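You operate a simulated robot arm through the tools that you are given. There is no shell and no other tool.

The job below is to be done with a simulated robot arm. You get a single attempt, and the scene is never put back.

## Task
Wind 40 m of thread on the yellow spool.
Fine: set spool and dial before you start; when it is wound, stand it back in its cup. Set down upright: what you pick out.

Only the result counts: the job must be done as asked and must still hold three seconds after the hand-in. Knocking over, shifting, dropping, spilling or breaking anything else fails it.

## Robot
A 6-joint arm with a four-finger gripper, fixed in place. Base frame: the origin is on the floor under the middle of its stand, x ahead of it, y to its left, z up; the work surface is at about z = 84. Lengths are in cm, angles in degrees, forces in N, time in s.
With the tool pointing down near the work surface it reaches from about 44 to 92 cm from the base axis. Its first joint turns from -166.0 to 166.0 degrees. Payload 3.43 kg.
The TCP is the grasp point between the finger pads, 3 cm short of the fingertips. In the tool frame z runs along the fingers and y along their closing line. The gripper opens to 12 cm; its body begins 8.5 cm behind the TCP.
Orientation is told as [roll, pitch, yaw] about the base's x, y, z axes, in that order, counted from this pose: with the fingers straight down and closing along the base's y, the tool's x points along the base's -x, its y along +y and its z along -z.

## Interface
- The arm moves only by the tool servo_tool. Its argument "targets" is one flat list of numbers, 7 for each row, row after row: the shift along the tool's x, y, z in cm, then the turn, a rotation vector about the tool's x, y, z in degrees, then the gripper command, from -1 (shut) to 1 (fully open), values between in proportion. In form: [x, y, z, ax, ay, az, hand, x, y, z, ax, ay, az, hand, ...]. A call has 1 to 20 rows; each row is the pose to reach, as a shift and turn from the pose commanded when the call began, along the tool's axes at that moment. Rows are played at 5 a second. More than 5 cm and 8.6 degrees between two rows, or a gripper value outside its range, and nothing of the call is played. A pose out of reach is approached as far as the arm can. The call stops where the force on the tool passes 40 N (or 10 N more than at its start, if that is more) or the arm is blocked; 0.2 s more then pass. The fingers move at their own pace (about 13.62 cm/s each) and stop on an object; they squeeze with about 31 N. The grip force told is the motor's: it shows also when the fingers shut on nothing. Time passes only in rows, and 0.2 s behind the last, so rows that repeat a pose let the fingers close. It gives the time, the measured TCP pose, the force on the tool (base axes), the opening and the grip force at its end, in the units of the frame above (readings bear some noise), with the torque about the TCP (base axes, N m) and any sound that the robot's microphone picked up.
- Cameras (640 x 400 px; columns grow to the right, rows downward): "scene" is fixed at [38.42, 65.1, 145.6]; the picture's right is [-0.92, -0.40, 0.00], its down [-0.26, 0.61, -0.75] and it looks along [0.30, -0.69, -0.66] (base axes); focal length 303 px, centre (320, 200). "wrist" rides on the gripper at [7.1, -1.7, -12.1] in the tool frame; the picture's right is [0.23, 0.97, 0.00], its down [-0.81, 0.19, -0.55] and it looks along [-0.54, 0.13, 0.83] (tool axes); focal length 275 px, centre (320, 200). There is no depth. A picture from a camera that has moved, and an enlarged one, comes with that camera's place and axes in the base frame and with its lens. The place of the scene camera against the robot may be out by one fixed shift of up to 2.5 cm in any direction.
- grab_frame(camera): a new picture of that camera. No time passes.
- raise_lower(by): moves the trunk up (or, below 0, down) by that many cm; the arm rides with it, the base frame stays. It gives what a move gives, with no picture.
- enlarge(camera, box): a new picture of the part [left, top, right, bottom] of that camera's present view, enlarged. No time passes.
- hand_in(): hands the job in; it is judged then, once.

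Places have to be worked out from the pictures, the camera data and where the tool is seen. Open the gripper and draw the arm clear of the work before you hand the job in, unless the task says otherwise.

The tools are called after "Request:" as a command line: name --argument value ..., lists and objects as JSON in quotes. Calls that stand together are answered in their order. servo_tool: Moves the arm, as the interface text tells. Its arguments: {"type":"object","properties":{"targets":{"type":"array"}},"required":["targets"]} The other tools are called the same way: raise_lower (by) moves the trunk up or down; grab_frame (camera) takes a picture; enlarge (camera, box) takes an enlarged picture of a part of a camera's view; hand_in () hands the job in.

At the start:

```text
time: 0.0
tool_pos: [54.19, 8.2, 118.31]
ee_rot: [0.1, 0.0, -0.1]
contact_force: [0.1, 0.1, 1.6]
wrist_torque: [0.01, 0.04, -0.04]
gripper_width: 12.0
grip_force: 0.0
trunk travel left (down, up): [-15.0, 39.0]
```

scene: 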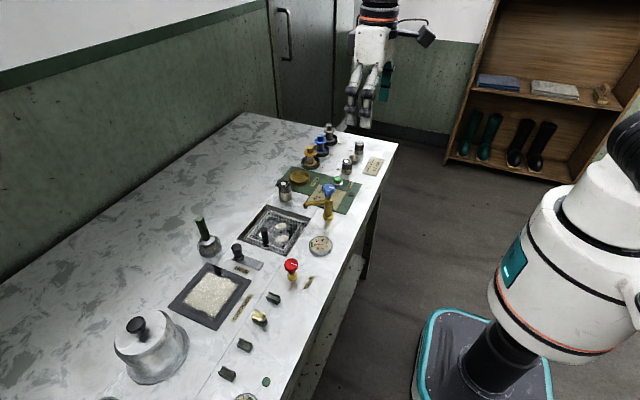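
wrist: 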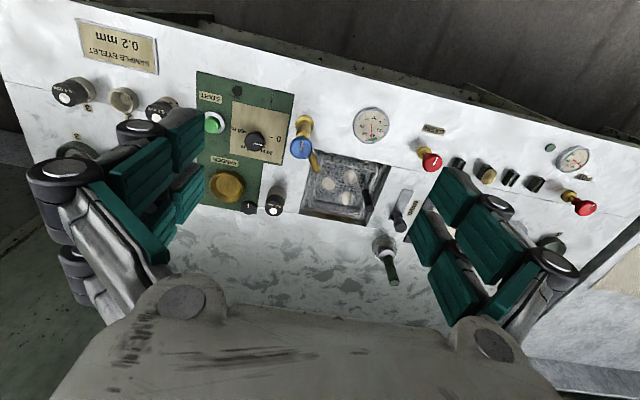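

I start by looking closely at the work area where the spools, winder and dial seem to be.

Request:
enlarge --camera "scene" --box '[260, 110, 400, 220]'

Request:
enlarge --camera "wrist" --box '[0, 0, 320, 240]'

Request:
enlarge --camera "scene" --box '[80, 190, 340, 400]'

```text
3.64 times, centred on (330, 165) of scene
camera zoom: at [38.42, 65.1, 145.6], right [-0.92, -0.4, 0.0], down [-0.26, 0.61, -0.75], along [0.3, -0.69, -0.66], focal length 1102 px, centre (284, 327)
```

zoom: 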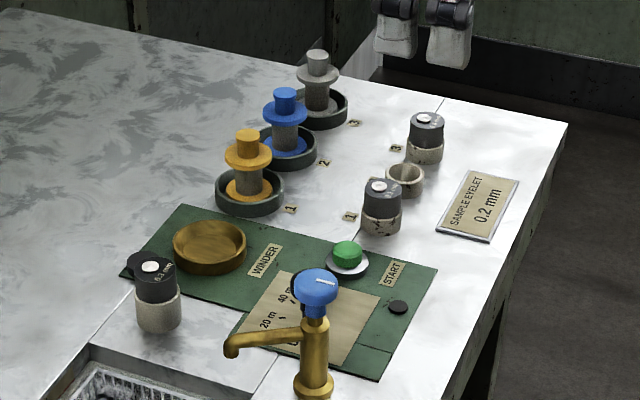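

```text
1.67 times, centred on (160, 120) of wrist
camera zoom: at [47.0, 6.68, 130.49], right [-0.23, 0.97, 0.0], down [0.81, 0.19, 0.55], along [0.54, 0.13, -0.83], focal length 459 px, centre (587, 333)
```

zoom: 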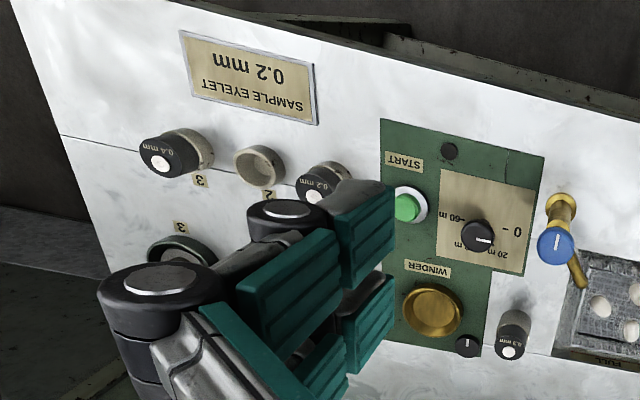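

```text
1.90 times, centred on (210, 295) of scene
camera zoom: at [38.42, 65.1, 145.6], right [-0.92, -0.4, 0.0], down [-0.26, 0.61, -0.75], along [0.3, -0.69, -0.66], focal length 577 px, centre (530, 19)
```

zoom: 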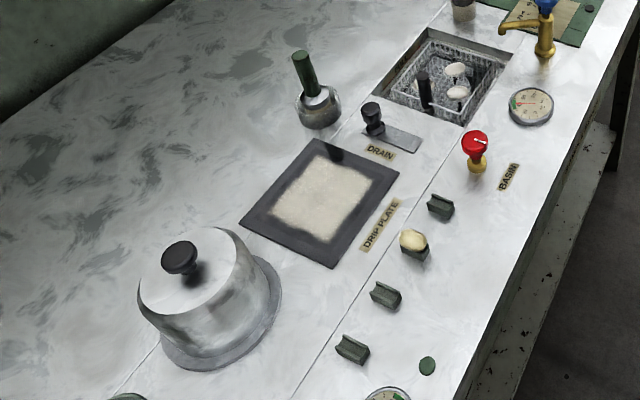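

The winder (brass cup, dial, green START) lies near x≈66, y≈-8 to 0, and the yellow spool in cup 1 near (77,-12). I'll shift the arm toward -y at this height to look from above with the wrist camera.

Request:
servo_tool --targets '[0, -4, 0, 0, 0, 0, 1, 0, -8, 0, 0, 0, 0, 1, 0, -12, 0, 0, 0, 0, 1, 0, -12, 0, 0, 0, 0, 1]'

Request:
grab_frame --camera "wrist"

```text
time: 1.0
tool_pos: [53.99, -4.06, 118.38]
ee_rot: [-0.1, 0.0, 0.0]
contact_force: [-0.3, -0.4, 0.5]
wrist_torque: [-0.02, -0.05, 0.02]
gripper_width: 12.02
grip_force: 0.0
trunk travel left (down, up): [-15.0, 39.0]
```

```text
taken
camera wrist: at [46.86, -5.5, 130.47], right [-0.23, 0.97, 0.0], down [0.81, 0.19, 0.55], along [0.54, 0.13, -0.83], focal length 275 px, centre (320, 200)
```

wrist: 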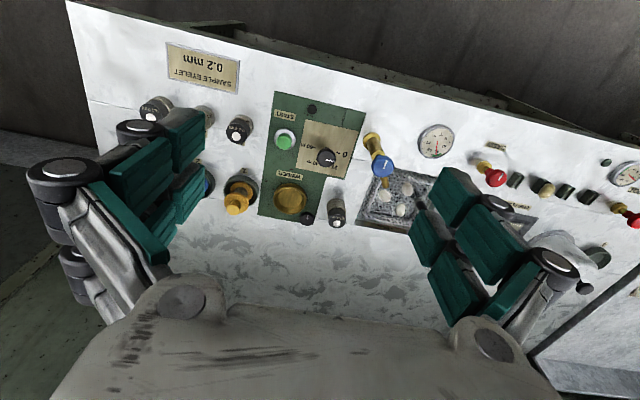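

The yellow spool is now visible beside the winder. I enlarge the middle of the view to see the winder, dial scale and black knob by the cup.

Request:
enlarge --camera "wrist" --box '[200, 80, 380, 240]'

Request:
servo_tool --targets '[0, -4, 0, 0, 0, 0, 1, 0, -8, 0, 0, 0, 0, 1, 0, -10, 0, 0, 0, 0, 1, 0, -10, 0, 0, 0, 0, 1]'

Request:
grab_frame --camera "wrist"

Request:
enlarge --camera "wrist" --box '[200, 80, 400, 230]'

```text
2.50 times, centred on (290, 160) of wrist
camera zoom: at [46.86, -5.5, 130.47], right [-0.23, 0.97, 0.0], down [0.81, 0.19, 0.55], along [0.54, 0.13, -0.83], focal length 688 px, centre (395, 300)
```

zoom: 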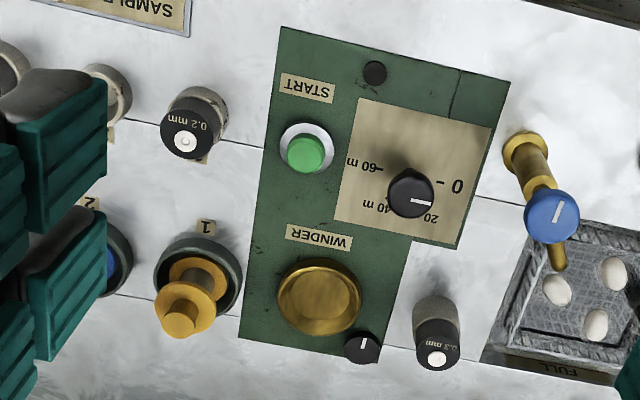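

```text
time: 2.0
tool_pos: [54.08, -13.8, 118.42]
ee_rot: [0.0, 0.0, 0.0]
contact_force: [-0.7, -0.4, -0.3]
wrist_torque: [0.01, 0.01, 0.02]
gripper_width: 12.01
grip_force: 0.0
trunk travel left (down, up): [-15.0, 39.0]
```

```text
taken
camera wrist: at [47.01, -15.43, 130.51], right [-0.23, 0.97, 0.0], down [0.81, 0.19, 0.55], along [0.54, 0.13, -0.83], focal length 275 px, centre (320, 200)
```

wrist: 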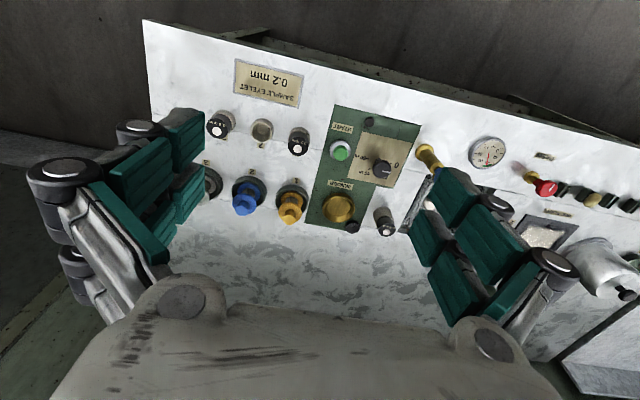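

```text
2.67 times, centred on (300, 155) of wrist
camera zoom: at [47.01, -15.43, 130.51], right [-0.23, 0.97, 0.0], down [0.81, 0.19, 0.55], along [0.54, 0.13, -0.83], focal length 734 px, centre (373, 320)
```

zoom: 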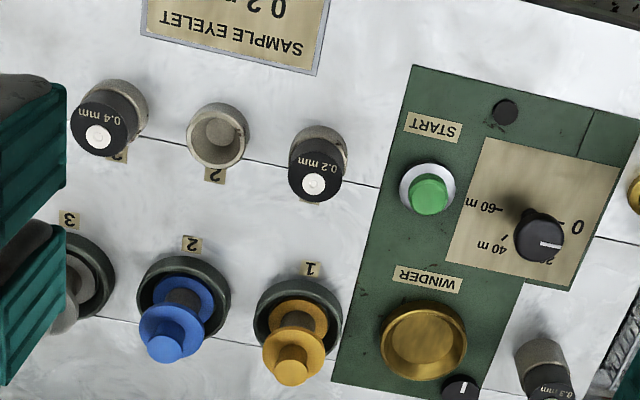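

From two views I place the dial knob top at about (66.0, 0.3, 87.6), the yellow spool at (78,-13.7), top ~91, the brass winder cup at (77,-4.2). The 0 mark is toward +y, 40 m 120° clockwise. I turn the hand 90° counter-clockwise (fingers closing along x) at height and look again.

Request:
servo_tool --targets '[-1, 0, 0, 0, 0, -7.5, 1, -2, 0, 0, 0, 0, -15, 1, -3, 0, 0, 0, 0, -22.5, 1, -4, 0, 0, 0, 0, -30, 1, -5, 0, 0, 0, 0, -37.5, 1, -6, 0, 0, 0, 0, -45, 1, -7, 0, 0, 0, 0, -52.5, 1, -8, 0, 0, 0, 0, -60, 1, -9, 0, 0, 0, 0, -67.5, 1, -10, 0, 0, 0, 0, -75, 1, -11, 0, 0, 0, 0, -82.5, 1, -12, 0, 0, 0, 0, -90, 1, -12, 0, 0, 0, 0, -90, 1]'

Request:
grab_frame --camera "wrist"

Request:
grab_frame --camera "scene"

```text
time: 4.8
tool_pos: [66.06, -13.74, 118.32]
ee_rot: [-0.1, -0.1, 90.0]
contact_force: [0.2, 0.6, -0.3]
wrist_torque: [-0.02, 0.0, 0.02]
gripper_width: 11.99
grip_force: 0.0
trunk travel left (down, up): [-15.0, 39.0]
```

```text
taken
camera wrist: at [67.83, -20.76, 130.43], right [-0.97, -0.23, 0.0], down [-0.19, 0.81, 0.55], along [-0.13, 0.54, -0.83], focal length 275 px, centre (320, 200)
```

wrist: 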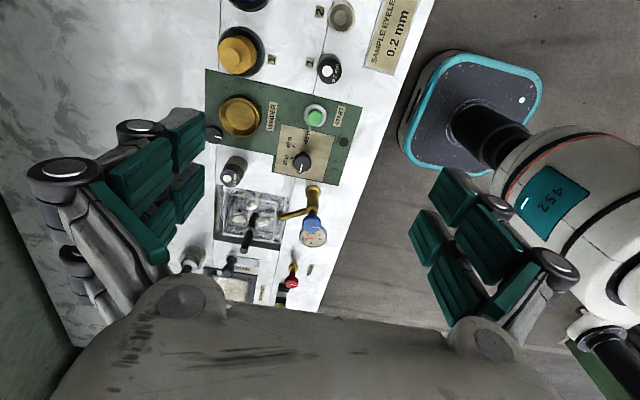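

```text
taken
```

scene: 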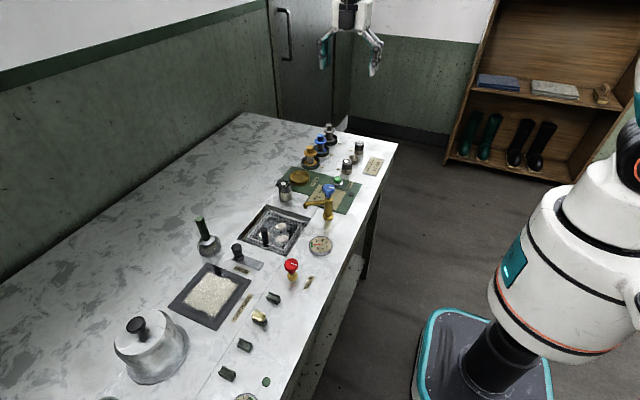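

The turn worked (yaw 90). I enlarge the dial and spools in this new view to refine positions and pointer angle.

Request:
enlarge --camera "wrist" --box '[250, 90, 350, 190]'

Request:
enlarge --camera "wrist" --box '[190, 20, 310, 150]'

```text
4.00 times, centred on (300, 140) of wrist
camera zoom: at [67.83, -20.76, 130.43], right [-0.97, -0.23, 0.0], down [-0.19, 0.81, 0.55], along [-0.13, 0.54, -0.83], focal length 1101 px, centre (400, 440)
```

zoom: 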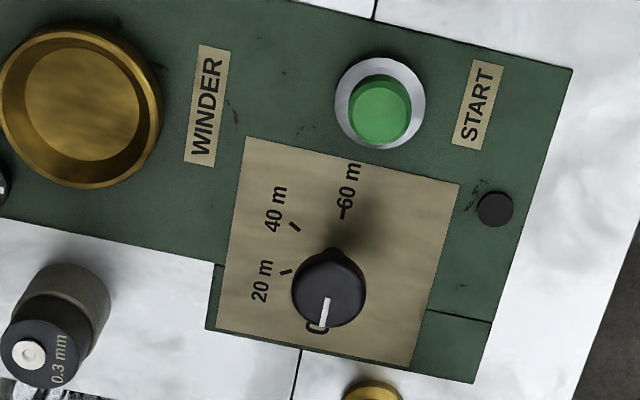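

```text
3.08 times, centred on (250, 85) of wrist
camera zoom: at [67.83, -20.76, 130.43], right [-0.97, -0.23, 0.0], down [-0.19, 0.81, 0.55], along [-0.13, 0.54, -0.83], focal length 847 px, centre (535, 554)
```

zoom: 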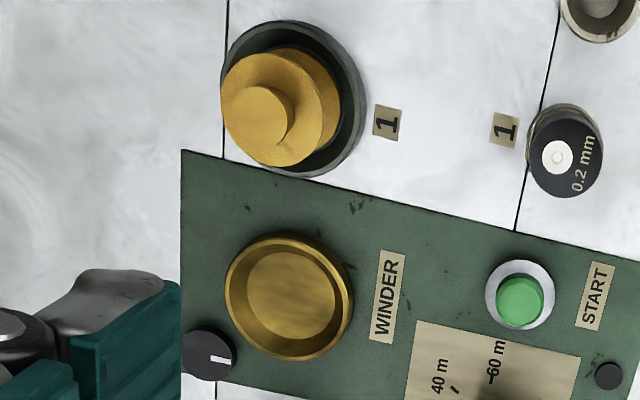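

The pointer stands at 0, dial centre about (65.9, 0.2), ticks spaced 60° so 40 m points 30° right of straight-ahead. I move above the dial, narrow the fingers to about 6 cm and pre-turn 20° counter-clockwise.

Request:
servo_tool --targets '[-4, 0.1, 2, 0, 0, -5, 0.5, -8, 0.16, 4, 0, 0, -10, 0.2, -12, 0.16, 7, 0, 0, -15, 0, -13.94, 0.16, 11, 0, 0, -20, 0, -13.94, 0.16, 15, 0, 0, -20, 0, -13.94, 0.16, 18, 0, 0, -20, 0, -13.94, 0.16, 18, 0, 0, -20, 0]'

Request:
grab_frame --camera "wrist"

Request:
grab_frame --camera "scene"

```text
time: 6.4
tool_pos: [66.07, 0.14, 100.17]
ee_rot: [-0.1, 0.1, 110.1]
contact_force: [0.2, -0.1, -0.4]
wrist_torque: [-0.01, 0.02, -0.02]
gripper_width: 5.99
grip_force: 0.0
trunk travel left (down, up): [-15.0, 39.0]
```

```text
taken
camera wrist: at [70.07, -5.92, 112.3], right [-0.84, -0.55, 0.0], down [-0.46, 0.7, 0.55], along [-0.3, 0.46, -0.83], focal length 275 px, centre (320, 200)
```

wrist: 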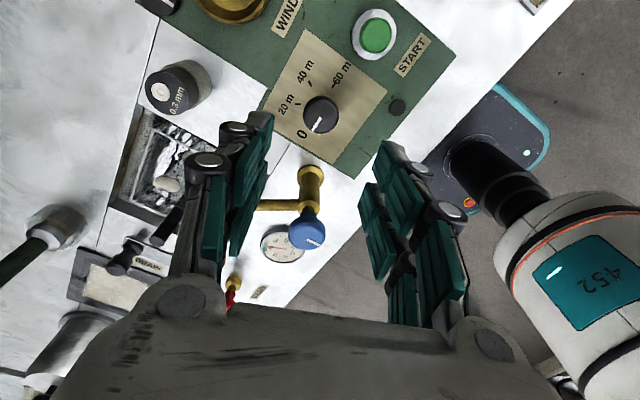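

```text
taken
```

scene: 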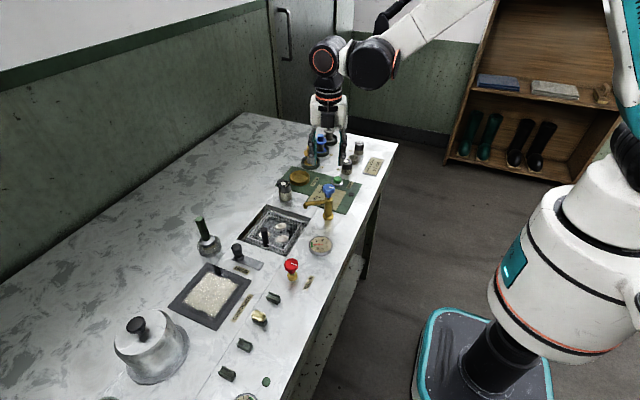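

The hand is above the dial with ~6 cm opening. I enlarge the dial to fix its centre relative to the hand before going down.

Request:
enlarge --camera "wrist" --box '[260, 30, 400, 150]'

```text
3.33 times, centred on (330, 90) of wrist
camera zoom: at [70.07, -5.92, 112.3], right [-0.84, -0.55, 0.0], down [-0.46, 0.7, 0.55], along [-0.3, 0.46, -0.83], focal length 918 px, centre (287, 567)
```

zoom: 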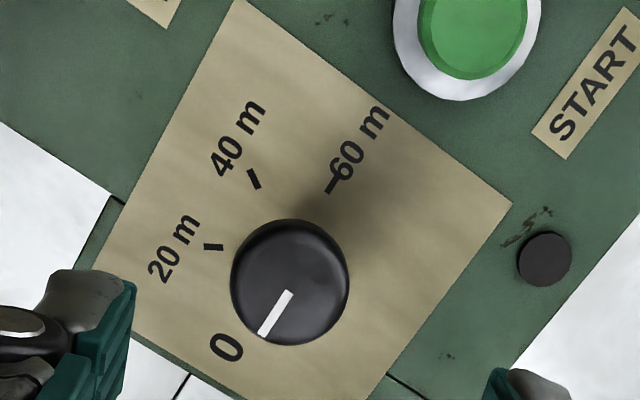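

Dial centre works out at (66.05, 0.05), practically under the TCP, with pointer at 0. I descend in steps to TCP z≈88.4 with the fingers open around the knob.

Request:
servo_tool --targets '[0.1, 0, 3, 0, 0, 0, 0, 0.1, 0, 6, 0, 0, 0, 0, 0.1, 0, 8.5, 0, 0, 0, 0, 0.1, 0, 10, 0, 0, 0, 0, 0.1, 0, 11, 0, 0, 0, 0, 0.1, 0, 11.8, 0, 0, 0, 0, 0.1, 0, 11.8, 0, 0, 0, 0]'

Request:
grab_frame --camera "wrist"

Request:
enlarge --camera "scene" --box '[260, 110, 400, 220]'

```text
time: 8.0
tool_pos: [66.06, 0.13, 88.42]
ee_rot: [0.0, 0.0, 110.0]
contact_force: [0.5, -0.5, 0.6]
wrist_torque: [0.03, -0.04, 0.01]
gripper_width: 6.0
grip_force: 0.1
trunk travel left (down, up): [-15.0, 39.0]
```

```text
taken
camera wrist: at [70.07, -5.97, 100.56], right [-0.84, -0.55, 0.0], down [-0.46, 0.7, 0.55], along [-0.3, 0.46, -0.83], focal length 275 px, centre (320, 200)
```

wrist: 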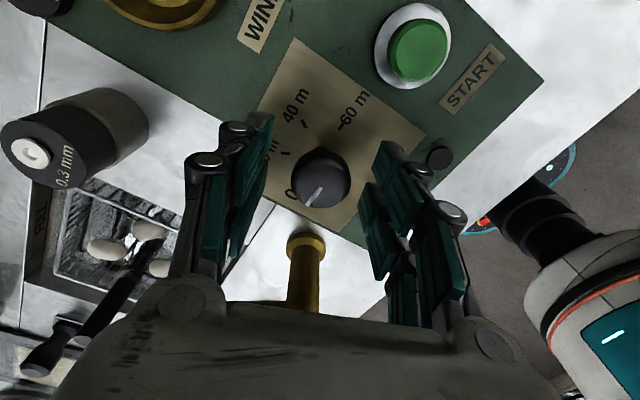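

```text
3.64 times, centred on (330, 165) of scene
camera zoom: at [38.42, 65.1, 145.6], right [-0.92, -0.4, 0.0], down [-0.26, 0.61, -0.75], along [0.3, -0.69, -0.66], focal length 1102 px, centre (284, 327)
```

zoom: 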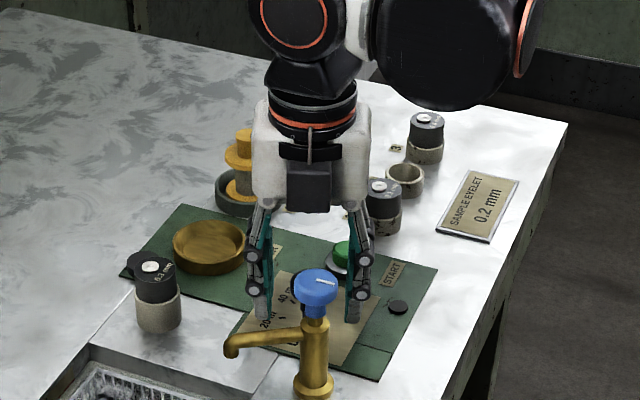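

The knob sits centrally between the fingers with no contact. I close on it.

Request:
servo_tool --targets '[0, 0, 0, 0, 0, 0, -0.3, 0, 0, 0, 0, 0, 0, -0.6, 0, 0, 0, 0, 0, 0, -1, 0, 0, 0, 0, 0, 0, -1]'

Request:
grab_frame --camera "wrist"

```text
time: 9.0
tool_pos: [66.03, 0.01, 88.51]
ee_rot: [0.0, 0.1, 109.9]
contact_force: [-7.6, -2.8, -6.2]
wrist_torque: [-0.04, 0.09, 0.0]
gripper_width: 2.91
grip_force: 45.0
trunk travel left (down, up): [-15.0, 39.0]
```

```text
taken
camera wrist: at [70.02, -5.99, 100.57], right [-0.84, -0.55, 0.0], down [-0.46, 0.7, 0.55], along [-0.3, 0.46, -0.83], focal length 275 px, centre (320, 200)
```

wrist: 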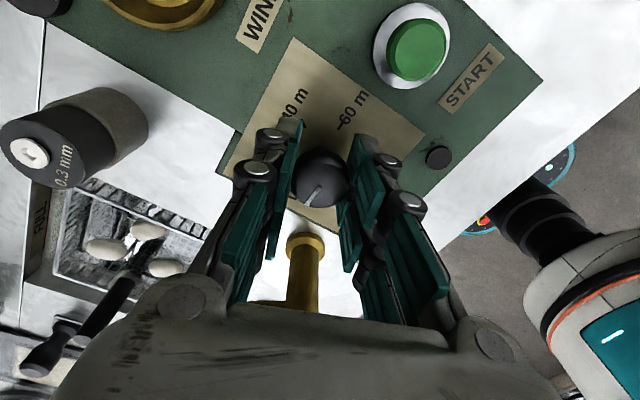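

The fingers hold the knob (width 2.9). I turn it clockwise by 40° in small steps.

Request:
servo_tool --targets '[0, 0, 0, 0, 0, 5, -1, 0, 0, 0, 0, 0, 10, -1, 0, 0, 0, 0, 0, 15, -1, 0, 0, 0, 0, 0, 20, -1, 0, 0, 0, 0, 0, 25, -1, 0, 0, 0, 0, 0, 30, -1, 0, 0, 0, 0, 0, 35, -1, 0, 0, 0, 0, 0, 40, -1, 0, 0, 0, 0, 0, 40, -1]'

Request:
grab_frame --camera "wrist"

Request:
enlarge --camera "wrist" --box '[250, 80, 390, 240]'

```text
time: 10.5
tool_pos: [66.07, -0.02, 88.4]
ee_rot: [0.1, 0.0, 79.3]
contact_force: [-3.4, -0.5, -15.0]
wrist_torque: [0.43, -0.2, -0.03]
gripper_width: 2.93
grip_force: 45.2
trunk travel left (down, up): [-15.0, 39.0]
stopped in row 7: the force on the tool passed its limit at 40 N (the readings are from after the stop); the commanded pose is now the measured one
```

```text
taken
camera wrist: at [66.37, -7.18, 100.58], right [-1.0, -0.05, 0.0], down [-0.04, 0.83, 0.55], along [-0.03, 0.55, -0.83], focal length 275 px, centre (320, 200)
```

wrist: 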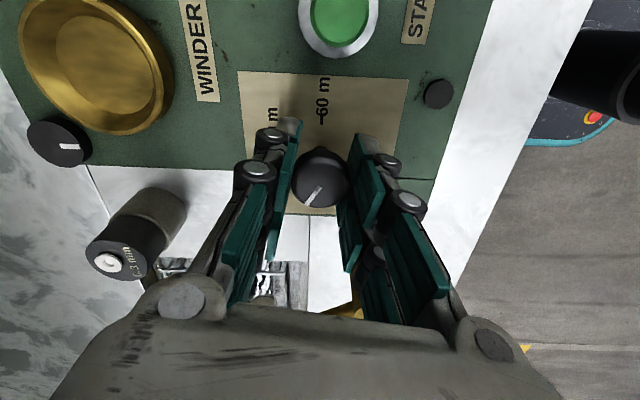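

```text
2.50 times, centred on (320, 160) of wrist
camera zoom: at [66.37, -7.18, 100.58], right [-1.0, -0.05, 0.0], down [-0.04, 0.83, 0.55], along [-0.03, 0.55, -0.83], focal length 688 px, centre (320, 300)
```

zoom: 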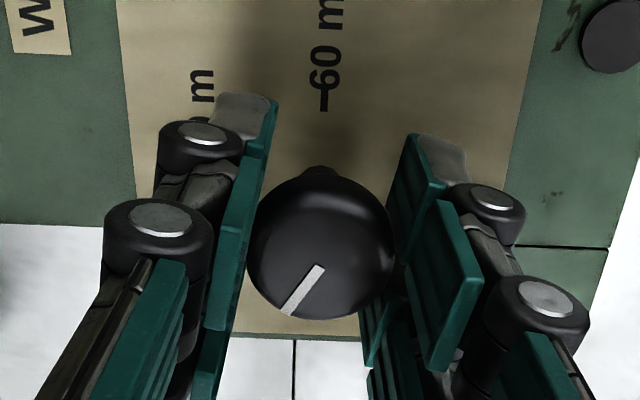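

The dial turned about 30° with the hand, then side force built up and stopped the move. I open to relieve it and check the pointer.

Request:
servo_tool --targets '[0, 0, 0, 0, 0, 0, 0, 0, 0, 0, 0, 0, 0, 0]'

Request:
enlarge --camera "wrist" --box '[250, 80, 390, 240]'

```text
time: 11.1
tool_pos: [66.04, 0.08, 88.53]
ee_rot: [0.1, 0.0, 79.4]
contact_force: [0.6, -0.6, -0.2]
wrist_torque: [0.0, 0.01, -0.02]
gripper_width: 6.0
grip_force: 0.0
trunk travel left (down, up): [-15.0, 39.0]
```

```text
2.50 times, centred on (320, 160) of wrist
camera zoom: at [66.33, -7.15, 100.65], right [-1.0, -0.05, 0.0], down [-0.04, 0.83, 0.55], along [-0.03, 0.55, -0.83], focal length 688 px, centre (320, 300)
```

zoom: 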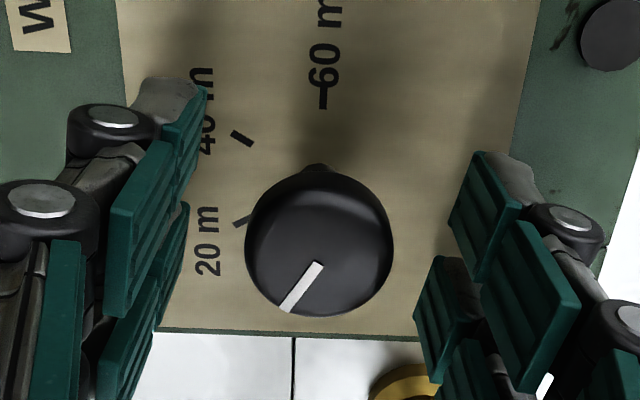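

The pointer now reads ~31° past 0. I turn the open hand back to about yaw 105 and grip again, checking the forces.

Request:
servo_tool --targets '[0, 0, 0, 0, 0, -7, 0, 0, 0, 0, 0, 0, -14, 0, 0, 0, 0, 0, 0, -20, 0, 0, 0, 0, 0, 0, -26, 0, 0, 0, 0, 0, 0, -26, 0, 0, 0, 0, 0, 0, -26, -0.3, 0, 0, 0, 0, 0, -26, -0.55, 0, 0, 0, 0, 0, -26, -0.55]'

Request:
enlarge --camera "wrist" --box '[250, 80, 390, 240]'

```text
time: 12.9
tool_pos: [66.05, 0.13, 88.58]
ee_rot: [0.1, 0.0, 105.5]
contact_force: [2.8, -0.4, 1.9]
wrist_torque: [-0.13, -0.12, 0.0]
gripper_width: 2.89
grip_force: 44.6
trunk travel left (down, up): [-15.0, 39.0]
```

```text
2.50 times, centred on (320, 160) of wrist
camera zoom: at [69.52, -6.27, 100.68], right [-0.88, -0.48, 0.0], down [-0.4, 0.73, 0.55], along [-0.27, 0.48, -0.83], focal length 688 px, centre (320, 300)
```

zoom: 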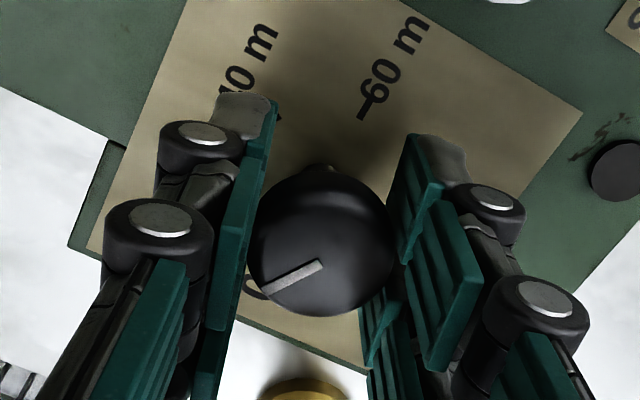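

Gripped with low force. I turn 28° clockwise in 4° steps.

Request:
servo_tool --targets '[0, 0, 0, 0, 0, 4, -0.55, 0, 0, 0, 0, 0, 8, -0.55, 0, 0, 0, 0, 0, 12, -0.55, 0, 0, 0, 0, 0, 16, -0.55, 0, 0, 0, 0, 0, 20, -0.55, 0, 0, 0, 0, 0, 24, -0.55, 0, 0, 0, 0, 0, 28, -0.55]'

Request:
enlarge --camera "wrist" --box '[250, 80, 390, 240]'

```text
time: 14.5
tool_pos: [66.01, -0.06, 88.63]
ee_rot: [0.0, 0.0, 77.4]
contact_force: [16.8, -0.5, 20.6]
wrist_torque: [0.02, -0.2, 0.02]
gripper_width: 2.91
grip_force: 45.5
trunk travel left (down, up): [-15.0, 39.0]
```

```text
2.50 times, centred on (320, 160) of wrist
camera zoom: at [66.08, -7.17, 100.68], right [-1.0, -0.01, 0.0], down [-0.01, 0.83, 0.55], along [-0.01, 0.55, -0.83], focal length 688 px, centre (320, 300)
```

zoom: 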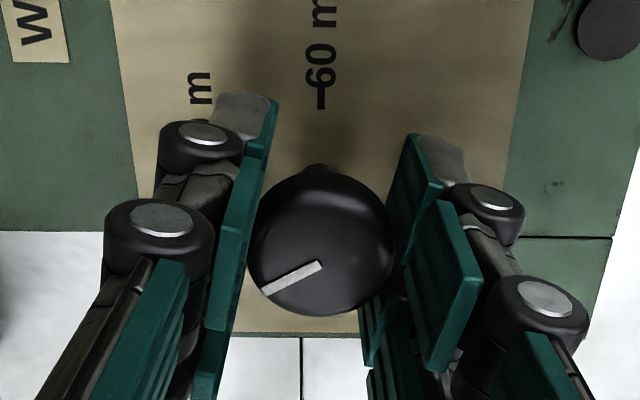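

The pointer is now near 60° (20 m). I release, turn back 28°, regrip, and turn again.

Request:
servo_tool --targets '[0, 0, 0, 0, 0, 0, 0, 0, 0, 0, 0, 0, 0, 0, 0, 0, 0, 0, 0, -7, 0, 0, 0, 0, 0, 0, -14, 0, 0, 0, 0, 0, 0, -21, 0, 0, 0, 0, 0, 0, -28, 0, 0, 0, 0, 0, 0, -28, 0, 0, 0, 0, 0, 0, -28, -0.3, 0, 0, 0, 0, 0, -28, -0.55, 0, 0, 0, 0, 0, -28, -0.55]'

Request:
servo_tool --targets '[0, 0, 0, 0, 0, 4, -0.55, 0, 0, 0, 0, 0, 8, -0.55, 0, 0, 0, 0, 0, 12, -0.55, 0, 0, 0, 0, 0, 16, -0.55, 0, 0, 0, 0, 0, 20, -0.55, 0, 0, 0, 0, 0, 24, -0.55, 0, 0, 0, 0, 0, 28, -0.55]'

Request:
enlarge --camera "wrist" --box '[250, 80, 390, 240]'

```text
time: 16.7
tool_pos: [66.06, 0.01, 88.5]
ee_rot: [0.2, 0.1, 105.4]
contact_force: [2.2, 0.5, 0.7]
wrist_torque: [-0.03, -0.03, 0.02]
gripper_width: 2.94
grip_force: 44.6
trunk travel left (down, up): [-15.0, 39.0]
```

```text
time: 18.3
tool_pos: [66.04, 0.0, 88.47]
ee_rot: [0.0, -0.1, 77.3]
contact_force: [10.6, 4.3, 11.0]
wrist_torque: [0.39, -0.11, 0.01]
gripper_width: 2.96
grip_force: 44.8
trunk travel left (down, up): [-15.0, 39.0]
```

```text
2.50 times, centred on (320, 160) of wrist
camera zoom: at [66.09, -7.13, 100.63], right [-1.0, -0.01, 0.0], down [-0.01, 0.83, 0.55], along [-0.01, 0.55, -0.83], focal length 688 px, centre (320, 300)
```

zoom: 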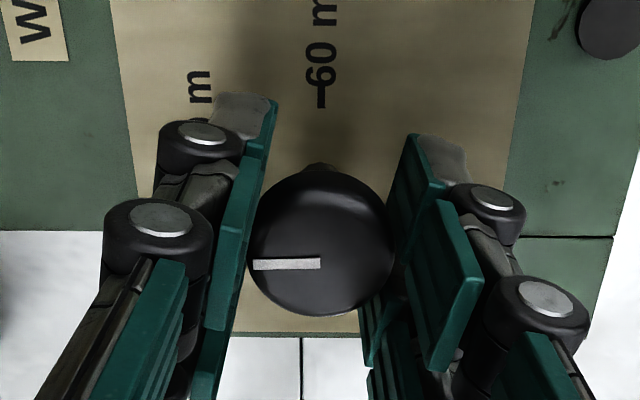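

The pointer now points straight ahead (~89°). One more regrip and a 30° turn should bring it to 40 m.

Request:
servo_tool --targets '[0, 0, 0, 0, 0, 0, 0, 0, 0, 0, 0, 0, 0, 0, 0, 0, 0, 0, 0, -7, 0, 0, 0, 0, 0, 0, -14, 0, 0, 0, 0, 0, 0, -21, 0, 0, 0, 0, 0, 0, -28, 0, 0, 0, 0, 0, 0, -28, 0, 0, 0, 0, 0, 0, -28, -0.3, 0, 0, 0, 0, 0, -28, -0.55, 0, 0, 0, 0, 0, -28, -0.55]'

Request:
servo_tool --targets '[0, 0, 0, 0, 0, 4, -0.55, 0, 0, 0, 0, 0, 8, -0.55, 0, 0, 0, 0, 0, 12, -0.55, 0, 0, 0, 0, 0, 16, -0.55, 0, 0, 0, 0, 0, 20, -0.55, 0, 0, 0, 0, 0, 24, -0.55, 0, 0, 0, 0, 0, 28, -0.55, 0, 0, 0, 0, 0, 30.5, -0.55]'

Request:
enlarge --camera "wrist" --box '[250, 80, 390, 240]'

```text
time: 20.5
tool_pos: [66.03, -0.02, 88.48]
ee_rot: [0.1, 0.0, 105.4]
contact_force: [0.8, 0.1, -0.2]
wrist_torque: [-0.06, -0.01, -0.04]
gripper_width: 2.92
grip_force: 45.6
trunk travel left (down, up): [-15.0, 39.0]
```

```text
time: 22.3
tool_pos: [66.03, 0.08, 88.51]
ee_rot: [0.1, 0.0, 74.8]
contact_force: [2.7, -3.5, 2.8]
wrist_torque: [-0.13, -0.02, -0.01]
gripper_width: 2.89
grip_force: 44.7
trunk travel left (down, up): [-15.0, 39.0]
```

```text
2.50 times, centred on (320, 160) of wrist
camera zoom: at [65.77, -7.17, 100.61], right [-1.0, 0.03, 0.0], down [0.03, 0.83, 0.55], along [0.02, 0.55, -0.83], focal length 688 px, centre (320, 300)
```

zoom: 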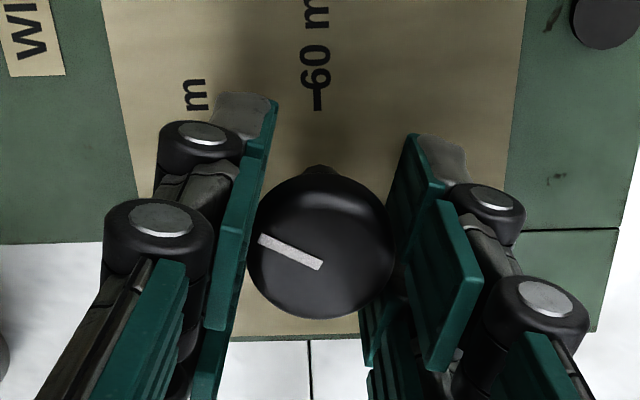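

Pointer reads ~120°. I open and lift straight up, then check it against the 40 m tick.

Request:
servo_tool --targets '[0, 0, 0, 0, 0, 0, 0, 0, 0, 0, 0, 0, 0, 0, 0, 0, -2, 0, 0, 0, 0, 0, 0, -5, 0, 0, 0, 0, 0, 0, -9, 0, 0, 0, 0, 0, 0, -12, 0, 0, 0, 0.5, 0, 0, -12, 0, 0, 0, 0.5]'

Request:
enlarge --camera "wrist" --box '[260, 30, 400, 150]'

Request:
grab_frame --camera "wrist"

```text
time: 23.9
tool_pos: [66.01, -0.18, 100.66]
ee_rot: [0.0, 0.0, 74.8]
contact_force: [-0.3, 0.7, 0.0]
wrist_torque: [0.02, -0.01, -0.02]
gripper_width: 9.01
grip_force: 0.0
trunk travel left (down, up): [-15.0, 39.0]
```

```text
3.33 times, centred on (330, 90) of wrist
camera zoom: at [65.75, -7.31, 112.74], right [-1.0, 0.03, 0.0], down [0.03, 0.83, 0.55], along [0.02, 0.55, -0.83], focal length 918 px, centre (287, 567)
```

zoom: 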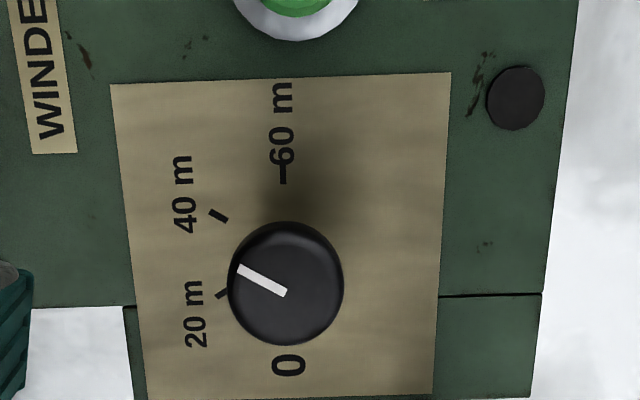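

```text
taken
camera wrist: at [65.75, -7.31, 112.74], right [-1.0, 0.03, 0.0], down [0.03, 0.83, 0.55], along [0.02, 0.55, -0.83], focal length 275 px, centre (320, 200)
```

wrist: 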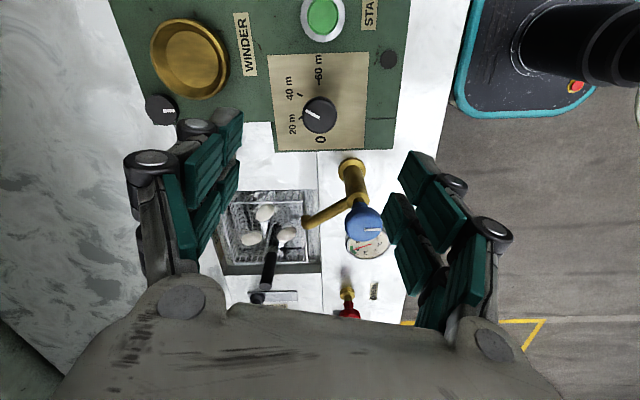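

The pointer is aligned with the 40 m tick. Next I move above the yellow spool at safe height, back to yaw 90, to inspect it.

Request:
servo_tool --targets '[0, 0, -3, 0, 0, -3, 0.3, 2, -3, -5.4, 0, 0, -6, 0, 4, -6, -5.4, 0, 0, -9, 0, 6, -9, -5.4, 0, 0, -12, 0, 8, -12, -5.4, 0, 0, -15.2, 0, 10.33, -15.14, -5.4, 0, 0, -15.2, 0, 10.33, -15.14, -5.4, 0, 0, -15.2, 0]'

Request:
grab_frame --camera "wrist"

Request:
enlarge --camera "wrist" --box '[230, 40, 410, 180]'

Request:
enlarge --camera "scene" --box '[260, 110, 400, 220]'

```text
time: 25.5
tool_pos: [78.16, -13.95, 105.82]
ee_rot: [0.1, 0.0, 90.1]
contact_force: [-0.1, -0.2, 0.8]
wrist_torque: [0.01, 0.0, 0.02]
gripper_width: 5.99
grip_force: 0.0
trunk travel left (down, up): [-15.0, 39.0]
```

```text
taken
camera wrist: at [79.85, -20.89, 117.89], right [-0.97, -0.23, 0.0], down [-0.19, 0.81, 0.55], along [-0.13, 0.54, -0.83], focal length 275 px, centre (320, 200)
```

wrist: 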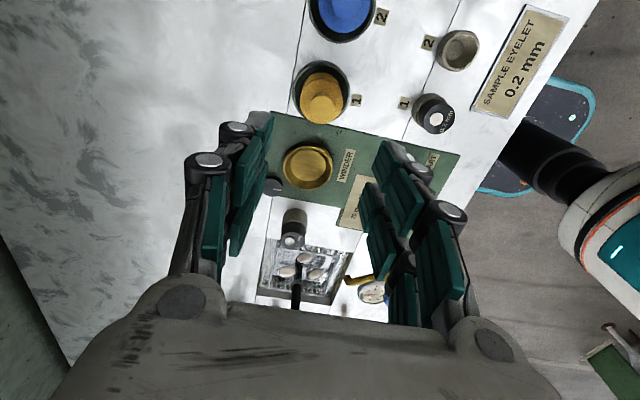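

```text
2.86 times, centred on (320, 110) of wrist
camera zoom: at [79.85, -20.89, 117.89], right [-0.97, -0.23, 0.0], down [-0.19, 0.81, 0.55], along [-0.13, 0.54, -0.83], focal length 786 px, centre (320, 457)
```

zoom: 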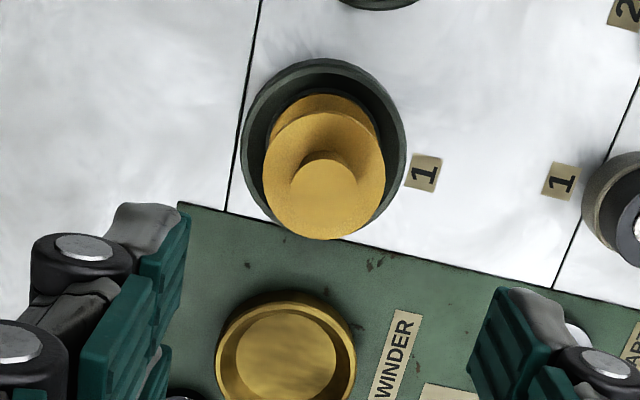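

```text
3.64 times, centred on (330, 165) of scene
camera zoom: at [38.42, 65.1, 145.6], right [-0.92, -0.4, 0.0], down [-0.26, 0.61, -0.75], along [0.3, -0.69, -0.66], focal length 1102 px, centre (284, 327)
```

zoom: 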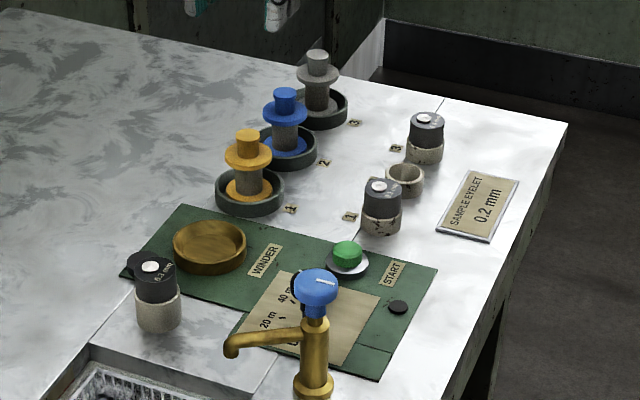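

The yellow spool stands at about (78.05,-14.1): flange top ~88.8, grip knob 2.2 cm wide up to ~90.8. I descend over it with a 6 cm opening to TCP z≈92.3 so the tips stay just above the flange.

Request:
servo_tool --targets '[0.2, 0.1, 4, 0, 0, 0, 0, 0.2, 0.1, 8, 0, 0, 0, 0, 0.2, 0.1, 11, 0, 0, 0, 0, 0.2, 0.1, 12.5, 0, 0, 0, 0, 0.2, 0.1, 13.5, 0, 0, 0, 0, 0.2, 0.1, 13.5, 0, 0, 0, 0]'

Request:
grab_frame --camera "wrist"

Request:
enlarge --camera "scene" --box '[280, 110, 350, 180]'

```text
time: 26.9
tool_pos: [77.86, -14.26, 92.32]
ee_rot: [0.1, 0.0, 90.1]
contact_force: [-0.1, -1.0, 0.7]
wrist_torque: [-0.01, -0.01, 0.03]
gripper_width: 5.99
grip_force: 0.0
trunk travel left (down, up): [-15.0, 39.0]
```

```text
taken
camera wrist: at [79.58, -21.17, 104.42], right [-0.97, -0.23, 0.0], down [-0.19, 0.81, 0.55], along [-0.13, 0.54, -0.83], focal length 275 px, centre (320, 200)
```

wrist: 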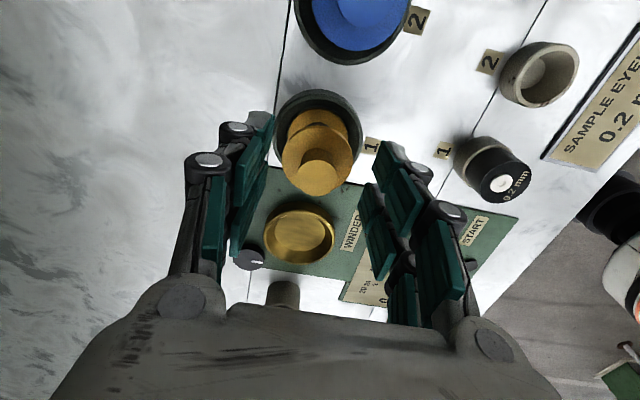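

```text
5.71 times, centred on (315, 145) of scene
camera zoom: at [38.42, 65.1, 145.6], right [-0.92, -0.4, 0.0], down [-0.26, 0.61, -0.75], along [0.3, -0.69, -0.66], focal length 1732 px, centre (349, 514)
```

zoom: 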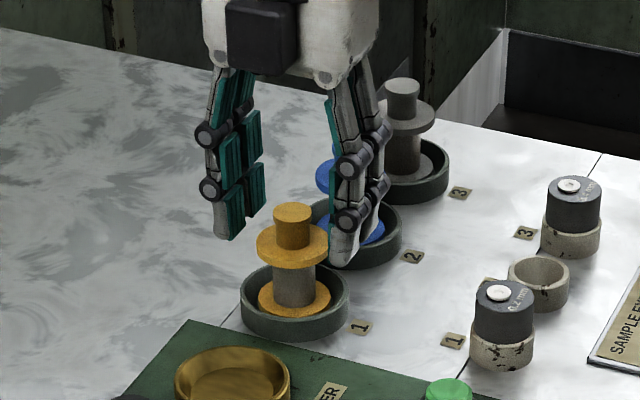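

The TCP (77.88,-14.07) looks centred on the knob. I enlarge the wrist view to confirm before closing.

Request:
enlarge --camera "wrist" --box '[240, 80, 400, 220]'

```text
2.86 times, centred on (320, 150) of wrist
camera zoom: at [79.58, -21.17, 104.42], right [-0.97, -0.23, 0.0], down [-0.19, 0.81, 0.55], along [-0.13, 0.54, -0.83], focal length 786 px, centre (320, 343)
```

zoom: 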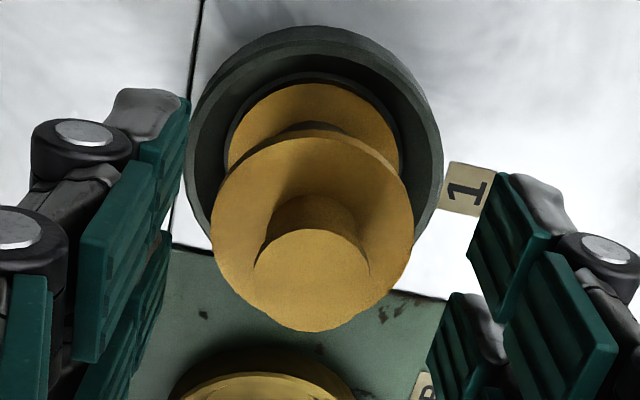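

The knob centre is ~0.2 cm toward +x of the TCP, so I shift by that, then close on the knob.

Request:
servo_tool --targets '[-0.1, -0.18, -0.05, 0, 0, 0, 0, -0.1, -0.18, -0.05, 0, 0, 0, -0.3, -0.1, -0.18, -0.05, 0, 0, 0, -0.6, -0.1, -0.18, -0.05, 0, 0, 0, -0.9, -0.1, -0.18, -0.05, 0, 0, 0, -1, -0.1, -0.18, -0.05, 0, 0, 0, -1]'

Request:
grab_frame --camera "wrist"

Request:
enlarge --camera "scene" --box '[280, 110, 350, 180]'

```text
time: 28.3
tool_pos: [78.02, -14.11, 92.36]
ee_rot: [0.1, 0.1, 90.1]
contact_force: [-0.7, 0.6, -0.8]
wrist_torque: [0.02, 0.01, -0.02]
gripper_width: 1.91
grip_force: 30.9
trunk travel left (down, up): [-15.0, 39.0]
```

```text
taken
camera wrist: at [79.76, -21.04, 104.54], right [-0.97, -0.23, 0.0], down [-0.19, 0.81, 0.55], along [-0.13, 0.54, -0.83], focal length 275 px, centre (320, 200)
```

wrist: 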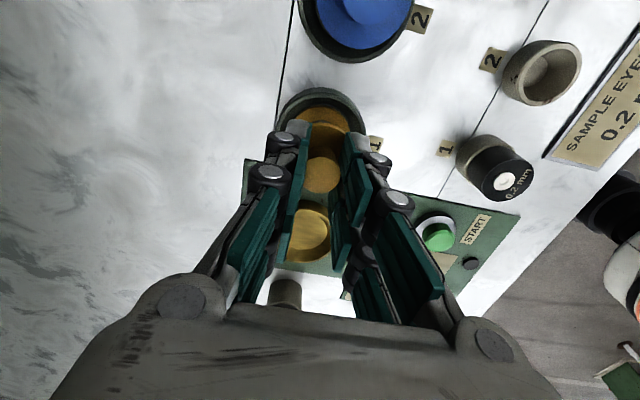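

```text
5.71 times, centred on (315, 145) of scene
camera zoom: at [38.42, 65.1, 145.6], right [-0.92, -0.4, 0.0], down [-0.26, 0.61, -0.75], along [0.3, -0.69, -0.66], focal length 1732 px, centre (349, 514)
```

zoom: 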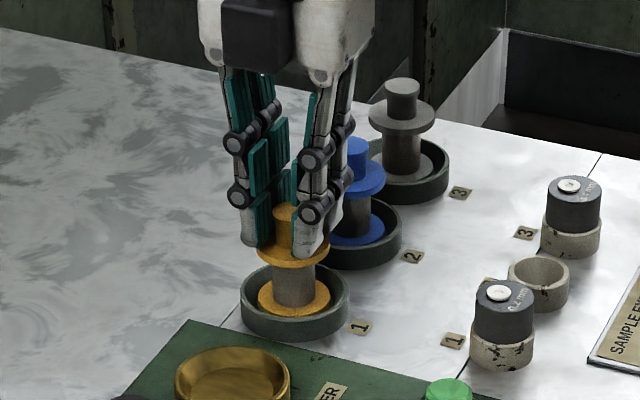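

The spool's knob is held (width 1.9, 31 N). I lift straight up slowly to carry height.

Request:
servo_tool --targets '[0, 0, -0.5, 0, 0, 0, -1, 0, 0, -1.2, 0, 0, 0, -1, 0, 0, -2.2, 0, 0, 0, -1, 0, 0, -3.5, 0, 0, 0, -1, 0, 0, -5, 0, 0, 0, -1, 0, 0, -6.5, 0, 0, 0, -1, 0, 0, -8, 0, 0, 0, -1, 0, 0, -8, 0, 0, 0, -1]'

Request:
grab_frame --camera "wrist"

Request:
enlarge --camera "scene" --box '[260, 100, 360, 200]'

```text
time: 30.1
tool_pos: [78.06, -13.94, 100.59]
ee_rot: [0.1, 0.0, 90.2]
contact_force: [0.1, -0.3, -0.4]
wrist_torque: [0.01, 0.03, 0.0]
gripper_width: 1.93
grip_force: 30.9
trunk travel left (down, up): [-15.0, 39.0]
```

```text
taken
camera wrist: at [79.69, -20.89, 112.67], right [-0.97, -0.23, 0.0], down [-0.19, 0.81, 0.55], along [-0.13, 0.54, -0.83], focal length 275 px, centre (320, 200)
```

wrist: 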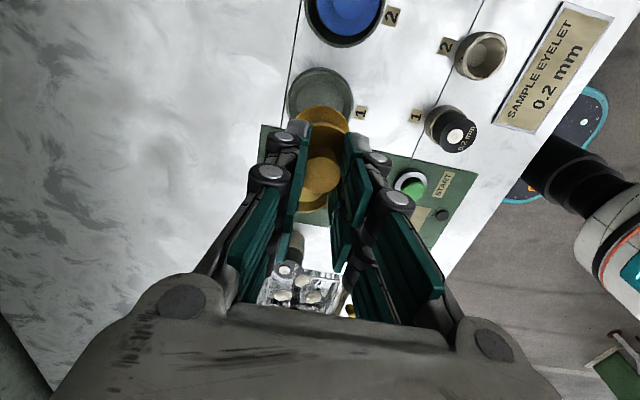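

```text
4.00 times, centred on (310, 150) of scene
camera zoom: at [38.42, 65.1, 145.6], right [-0.92, -0.4, 0.0], down [-0.26, 0.61, -0.75], along [0.3, -0.69, -0.66], focal length 1213 px, centre (360, 400)
```

zoom: 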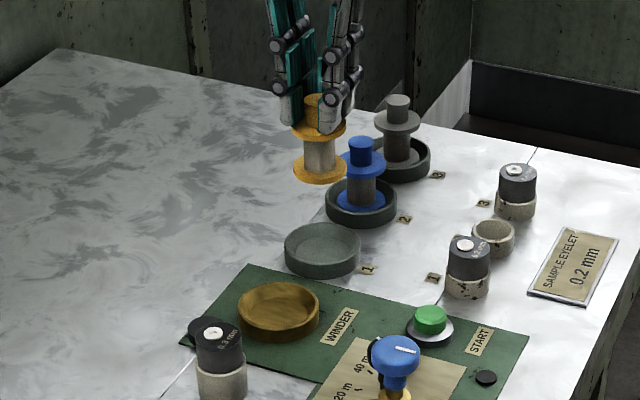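

The spool hangs upright and cup 1 is free. I carry it over to the winder cup at the same height and compare the view.

Request:
servo_tool --targets '[-2, 0.15, 0, 0, 0, 0, -1, -4, 0.3, 0, 0, 0, 0, -1, -6, 0.4, 0, 0, 0, 0, -1, -8, 0.5, 0, 0, 0, 0, -1, -9.2, 0.56, 0, 0, 0, 0, -1, -9.2, 0.56, 0, 0, 0, 0, -1]'

Request:
grab_frame --camera "wrist"

Request:
enlarge --camera "wrist" --box '[240, 40, 400, 180]'

Request:
enlarge --camera "scene" --box '[260, 100, 360, 200]'

```text
time: 31.5
tool_pos: [77.31, -4.77, 100.57]
ee_rot: [0.1, 0.0, 90.1]
contact_force: [-0.7, 0.1, -0.5]
wrist_torque: [0.02, -0.03, -0.01]
gripper_width: 1.92
grip_force: 30.9
trunk travel left (down, up): [-15.0, 39.0]
```

```text
taken
camera wrist: at [79.12, -11.73, 112.66], right [-0.97, -0.23, 0.0], down [-0.19, 0.81, 0.55], along [-0.13, 0.54, -0.83], focal length 275 px, centre (320, 200)
```

wrist: 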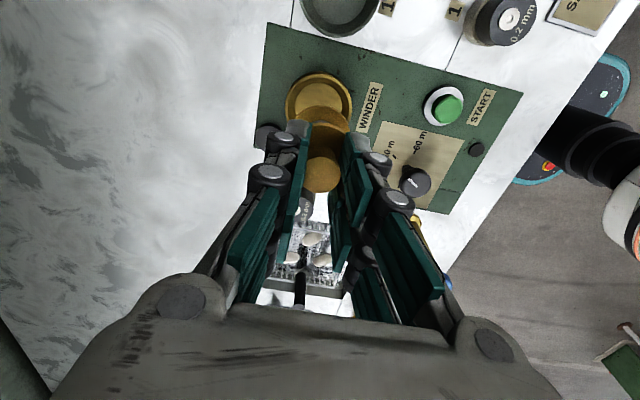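

```text
2.86 times, centred on (320, 110) of wrist
camera zoom: at [79.12, -11.73, 112.66], right [-0.97, -0.23, 0.0], down [-0.19, 0.81, 0.55], along [-0.13, 0.54, -0.83], focal length 786 px, centre (320, 457)
```

zoom: 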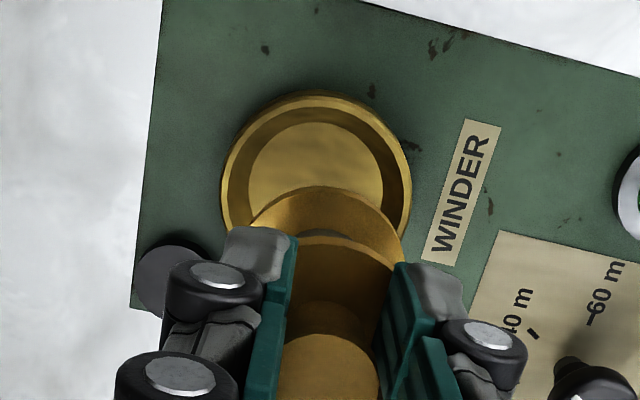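

```text
4.00 times, centred on (310, 150) of scene
camera zoom: at [38.42, 65.1, 145.6], right [-0.92, -0.4, 0.0], down [-0.26, 0.61, -0.75], along [0.3, -0.69, -0.66], focal length 1213 px, centre (360, 400)
```

zoom: 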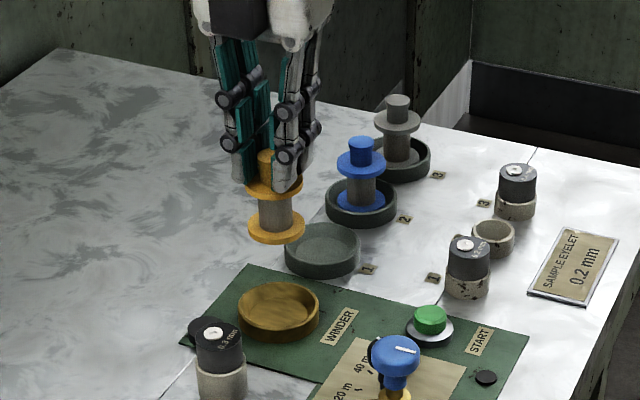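

The winder cup centre works out about 0.18 cm to +x of the held spool. I correct that and lower most of the way, to about 1 cm above the expected seat.

Request:
servo_tool --targets '[0, -0.18, 1, 0, 0, 0, -1, 0, -0.18, 2.5, 0, 0, 0, -1, 0, -0.18, 4, 0, 0, 0, -1, 0, -0.18, 5.5, 0, 0, 0, -1, 0, -0.18, 6.5, 0, 0, 0, -1, 0, -0.18, 7, 0, 0, 0, -1, 0, -0.18, 7, 0, 0, 0, -1]'

Request:
enlarge --camera "wrist" --box '[240, 60, 400, 200]'

Request:
enlarge --camera "scene" --box '[265, 130, 335, 200]'

```text
time: 33.1
tool_pos: [77.63, -4.89, 93.55]
ee_rot: [0.1, 0.0, 90.1]
contact_force: [-0.6, -0.1, 0.1]
wrist_torque: [0.01, -0.02, 0.0]
gripper_width: 1.9
grip_force: 30.8
trunk travel left (down, up): [-15.0, 39.0]
```

```text
2.86 times, centred on (320, 130) of wrist
camera zoom: at [79.26, -11.8, 105.58], right [-0.97, -0.23, 0.0], down [-0.19, 0.81, 0.55], along [-0.13, 0.54, -0.83], focal length 786 px, centre (320, 400)
```

zoom: 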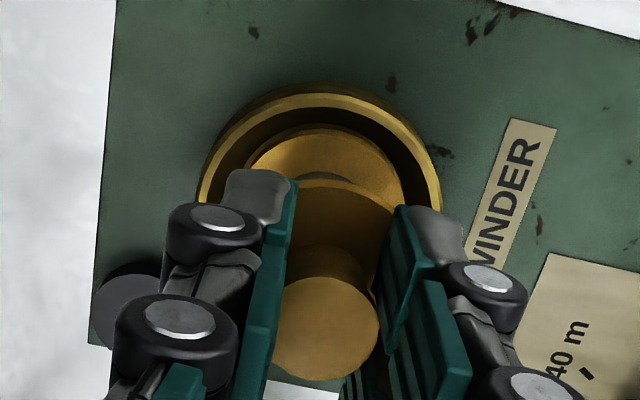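

```text
5.71 times, centred on (300, 165) of scene
camera zoom: at [38.42, 65.1, 145.6], right [-0.92, -0.4, 0.0], down [-0.26, 0.61, -0.75], along [0.3, -0.69, -0.66], focal length 1732 px, centre (434, 400)
```

zoom: 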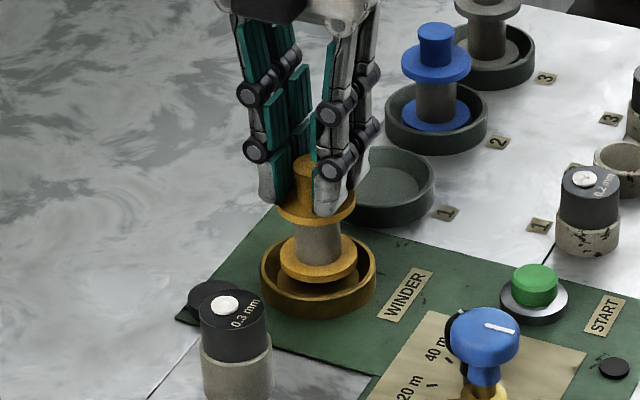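

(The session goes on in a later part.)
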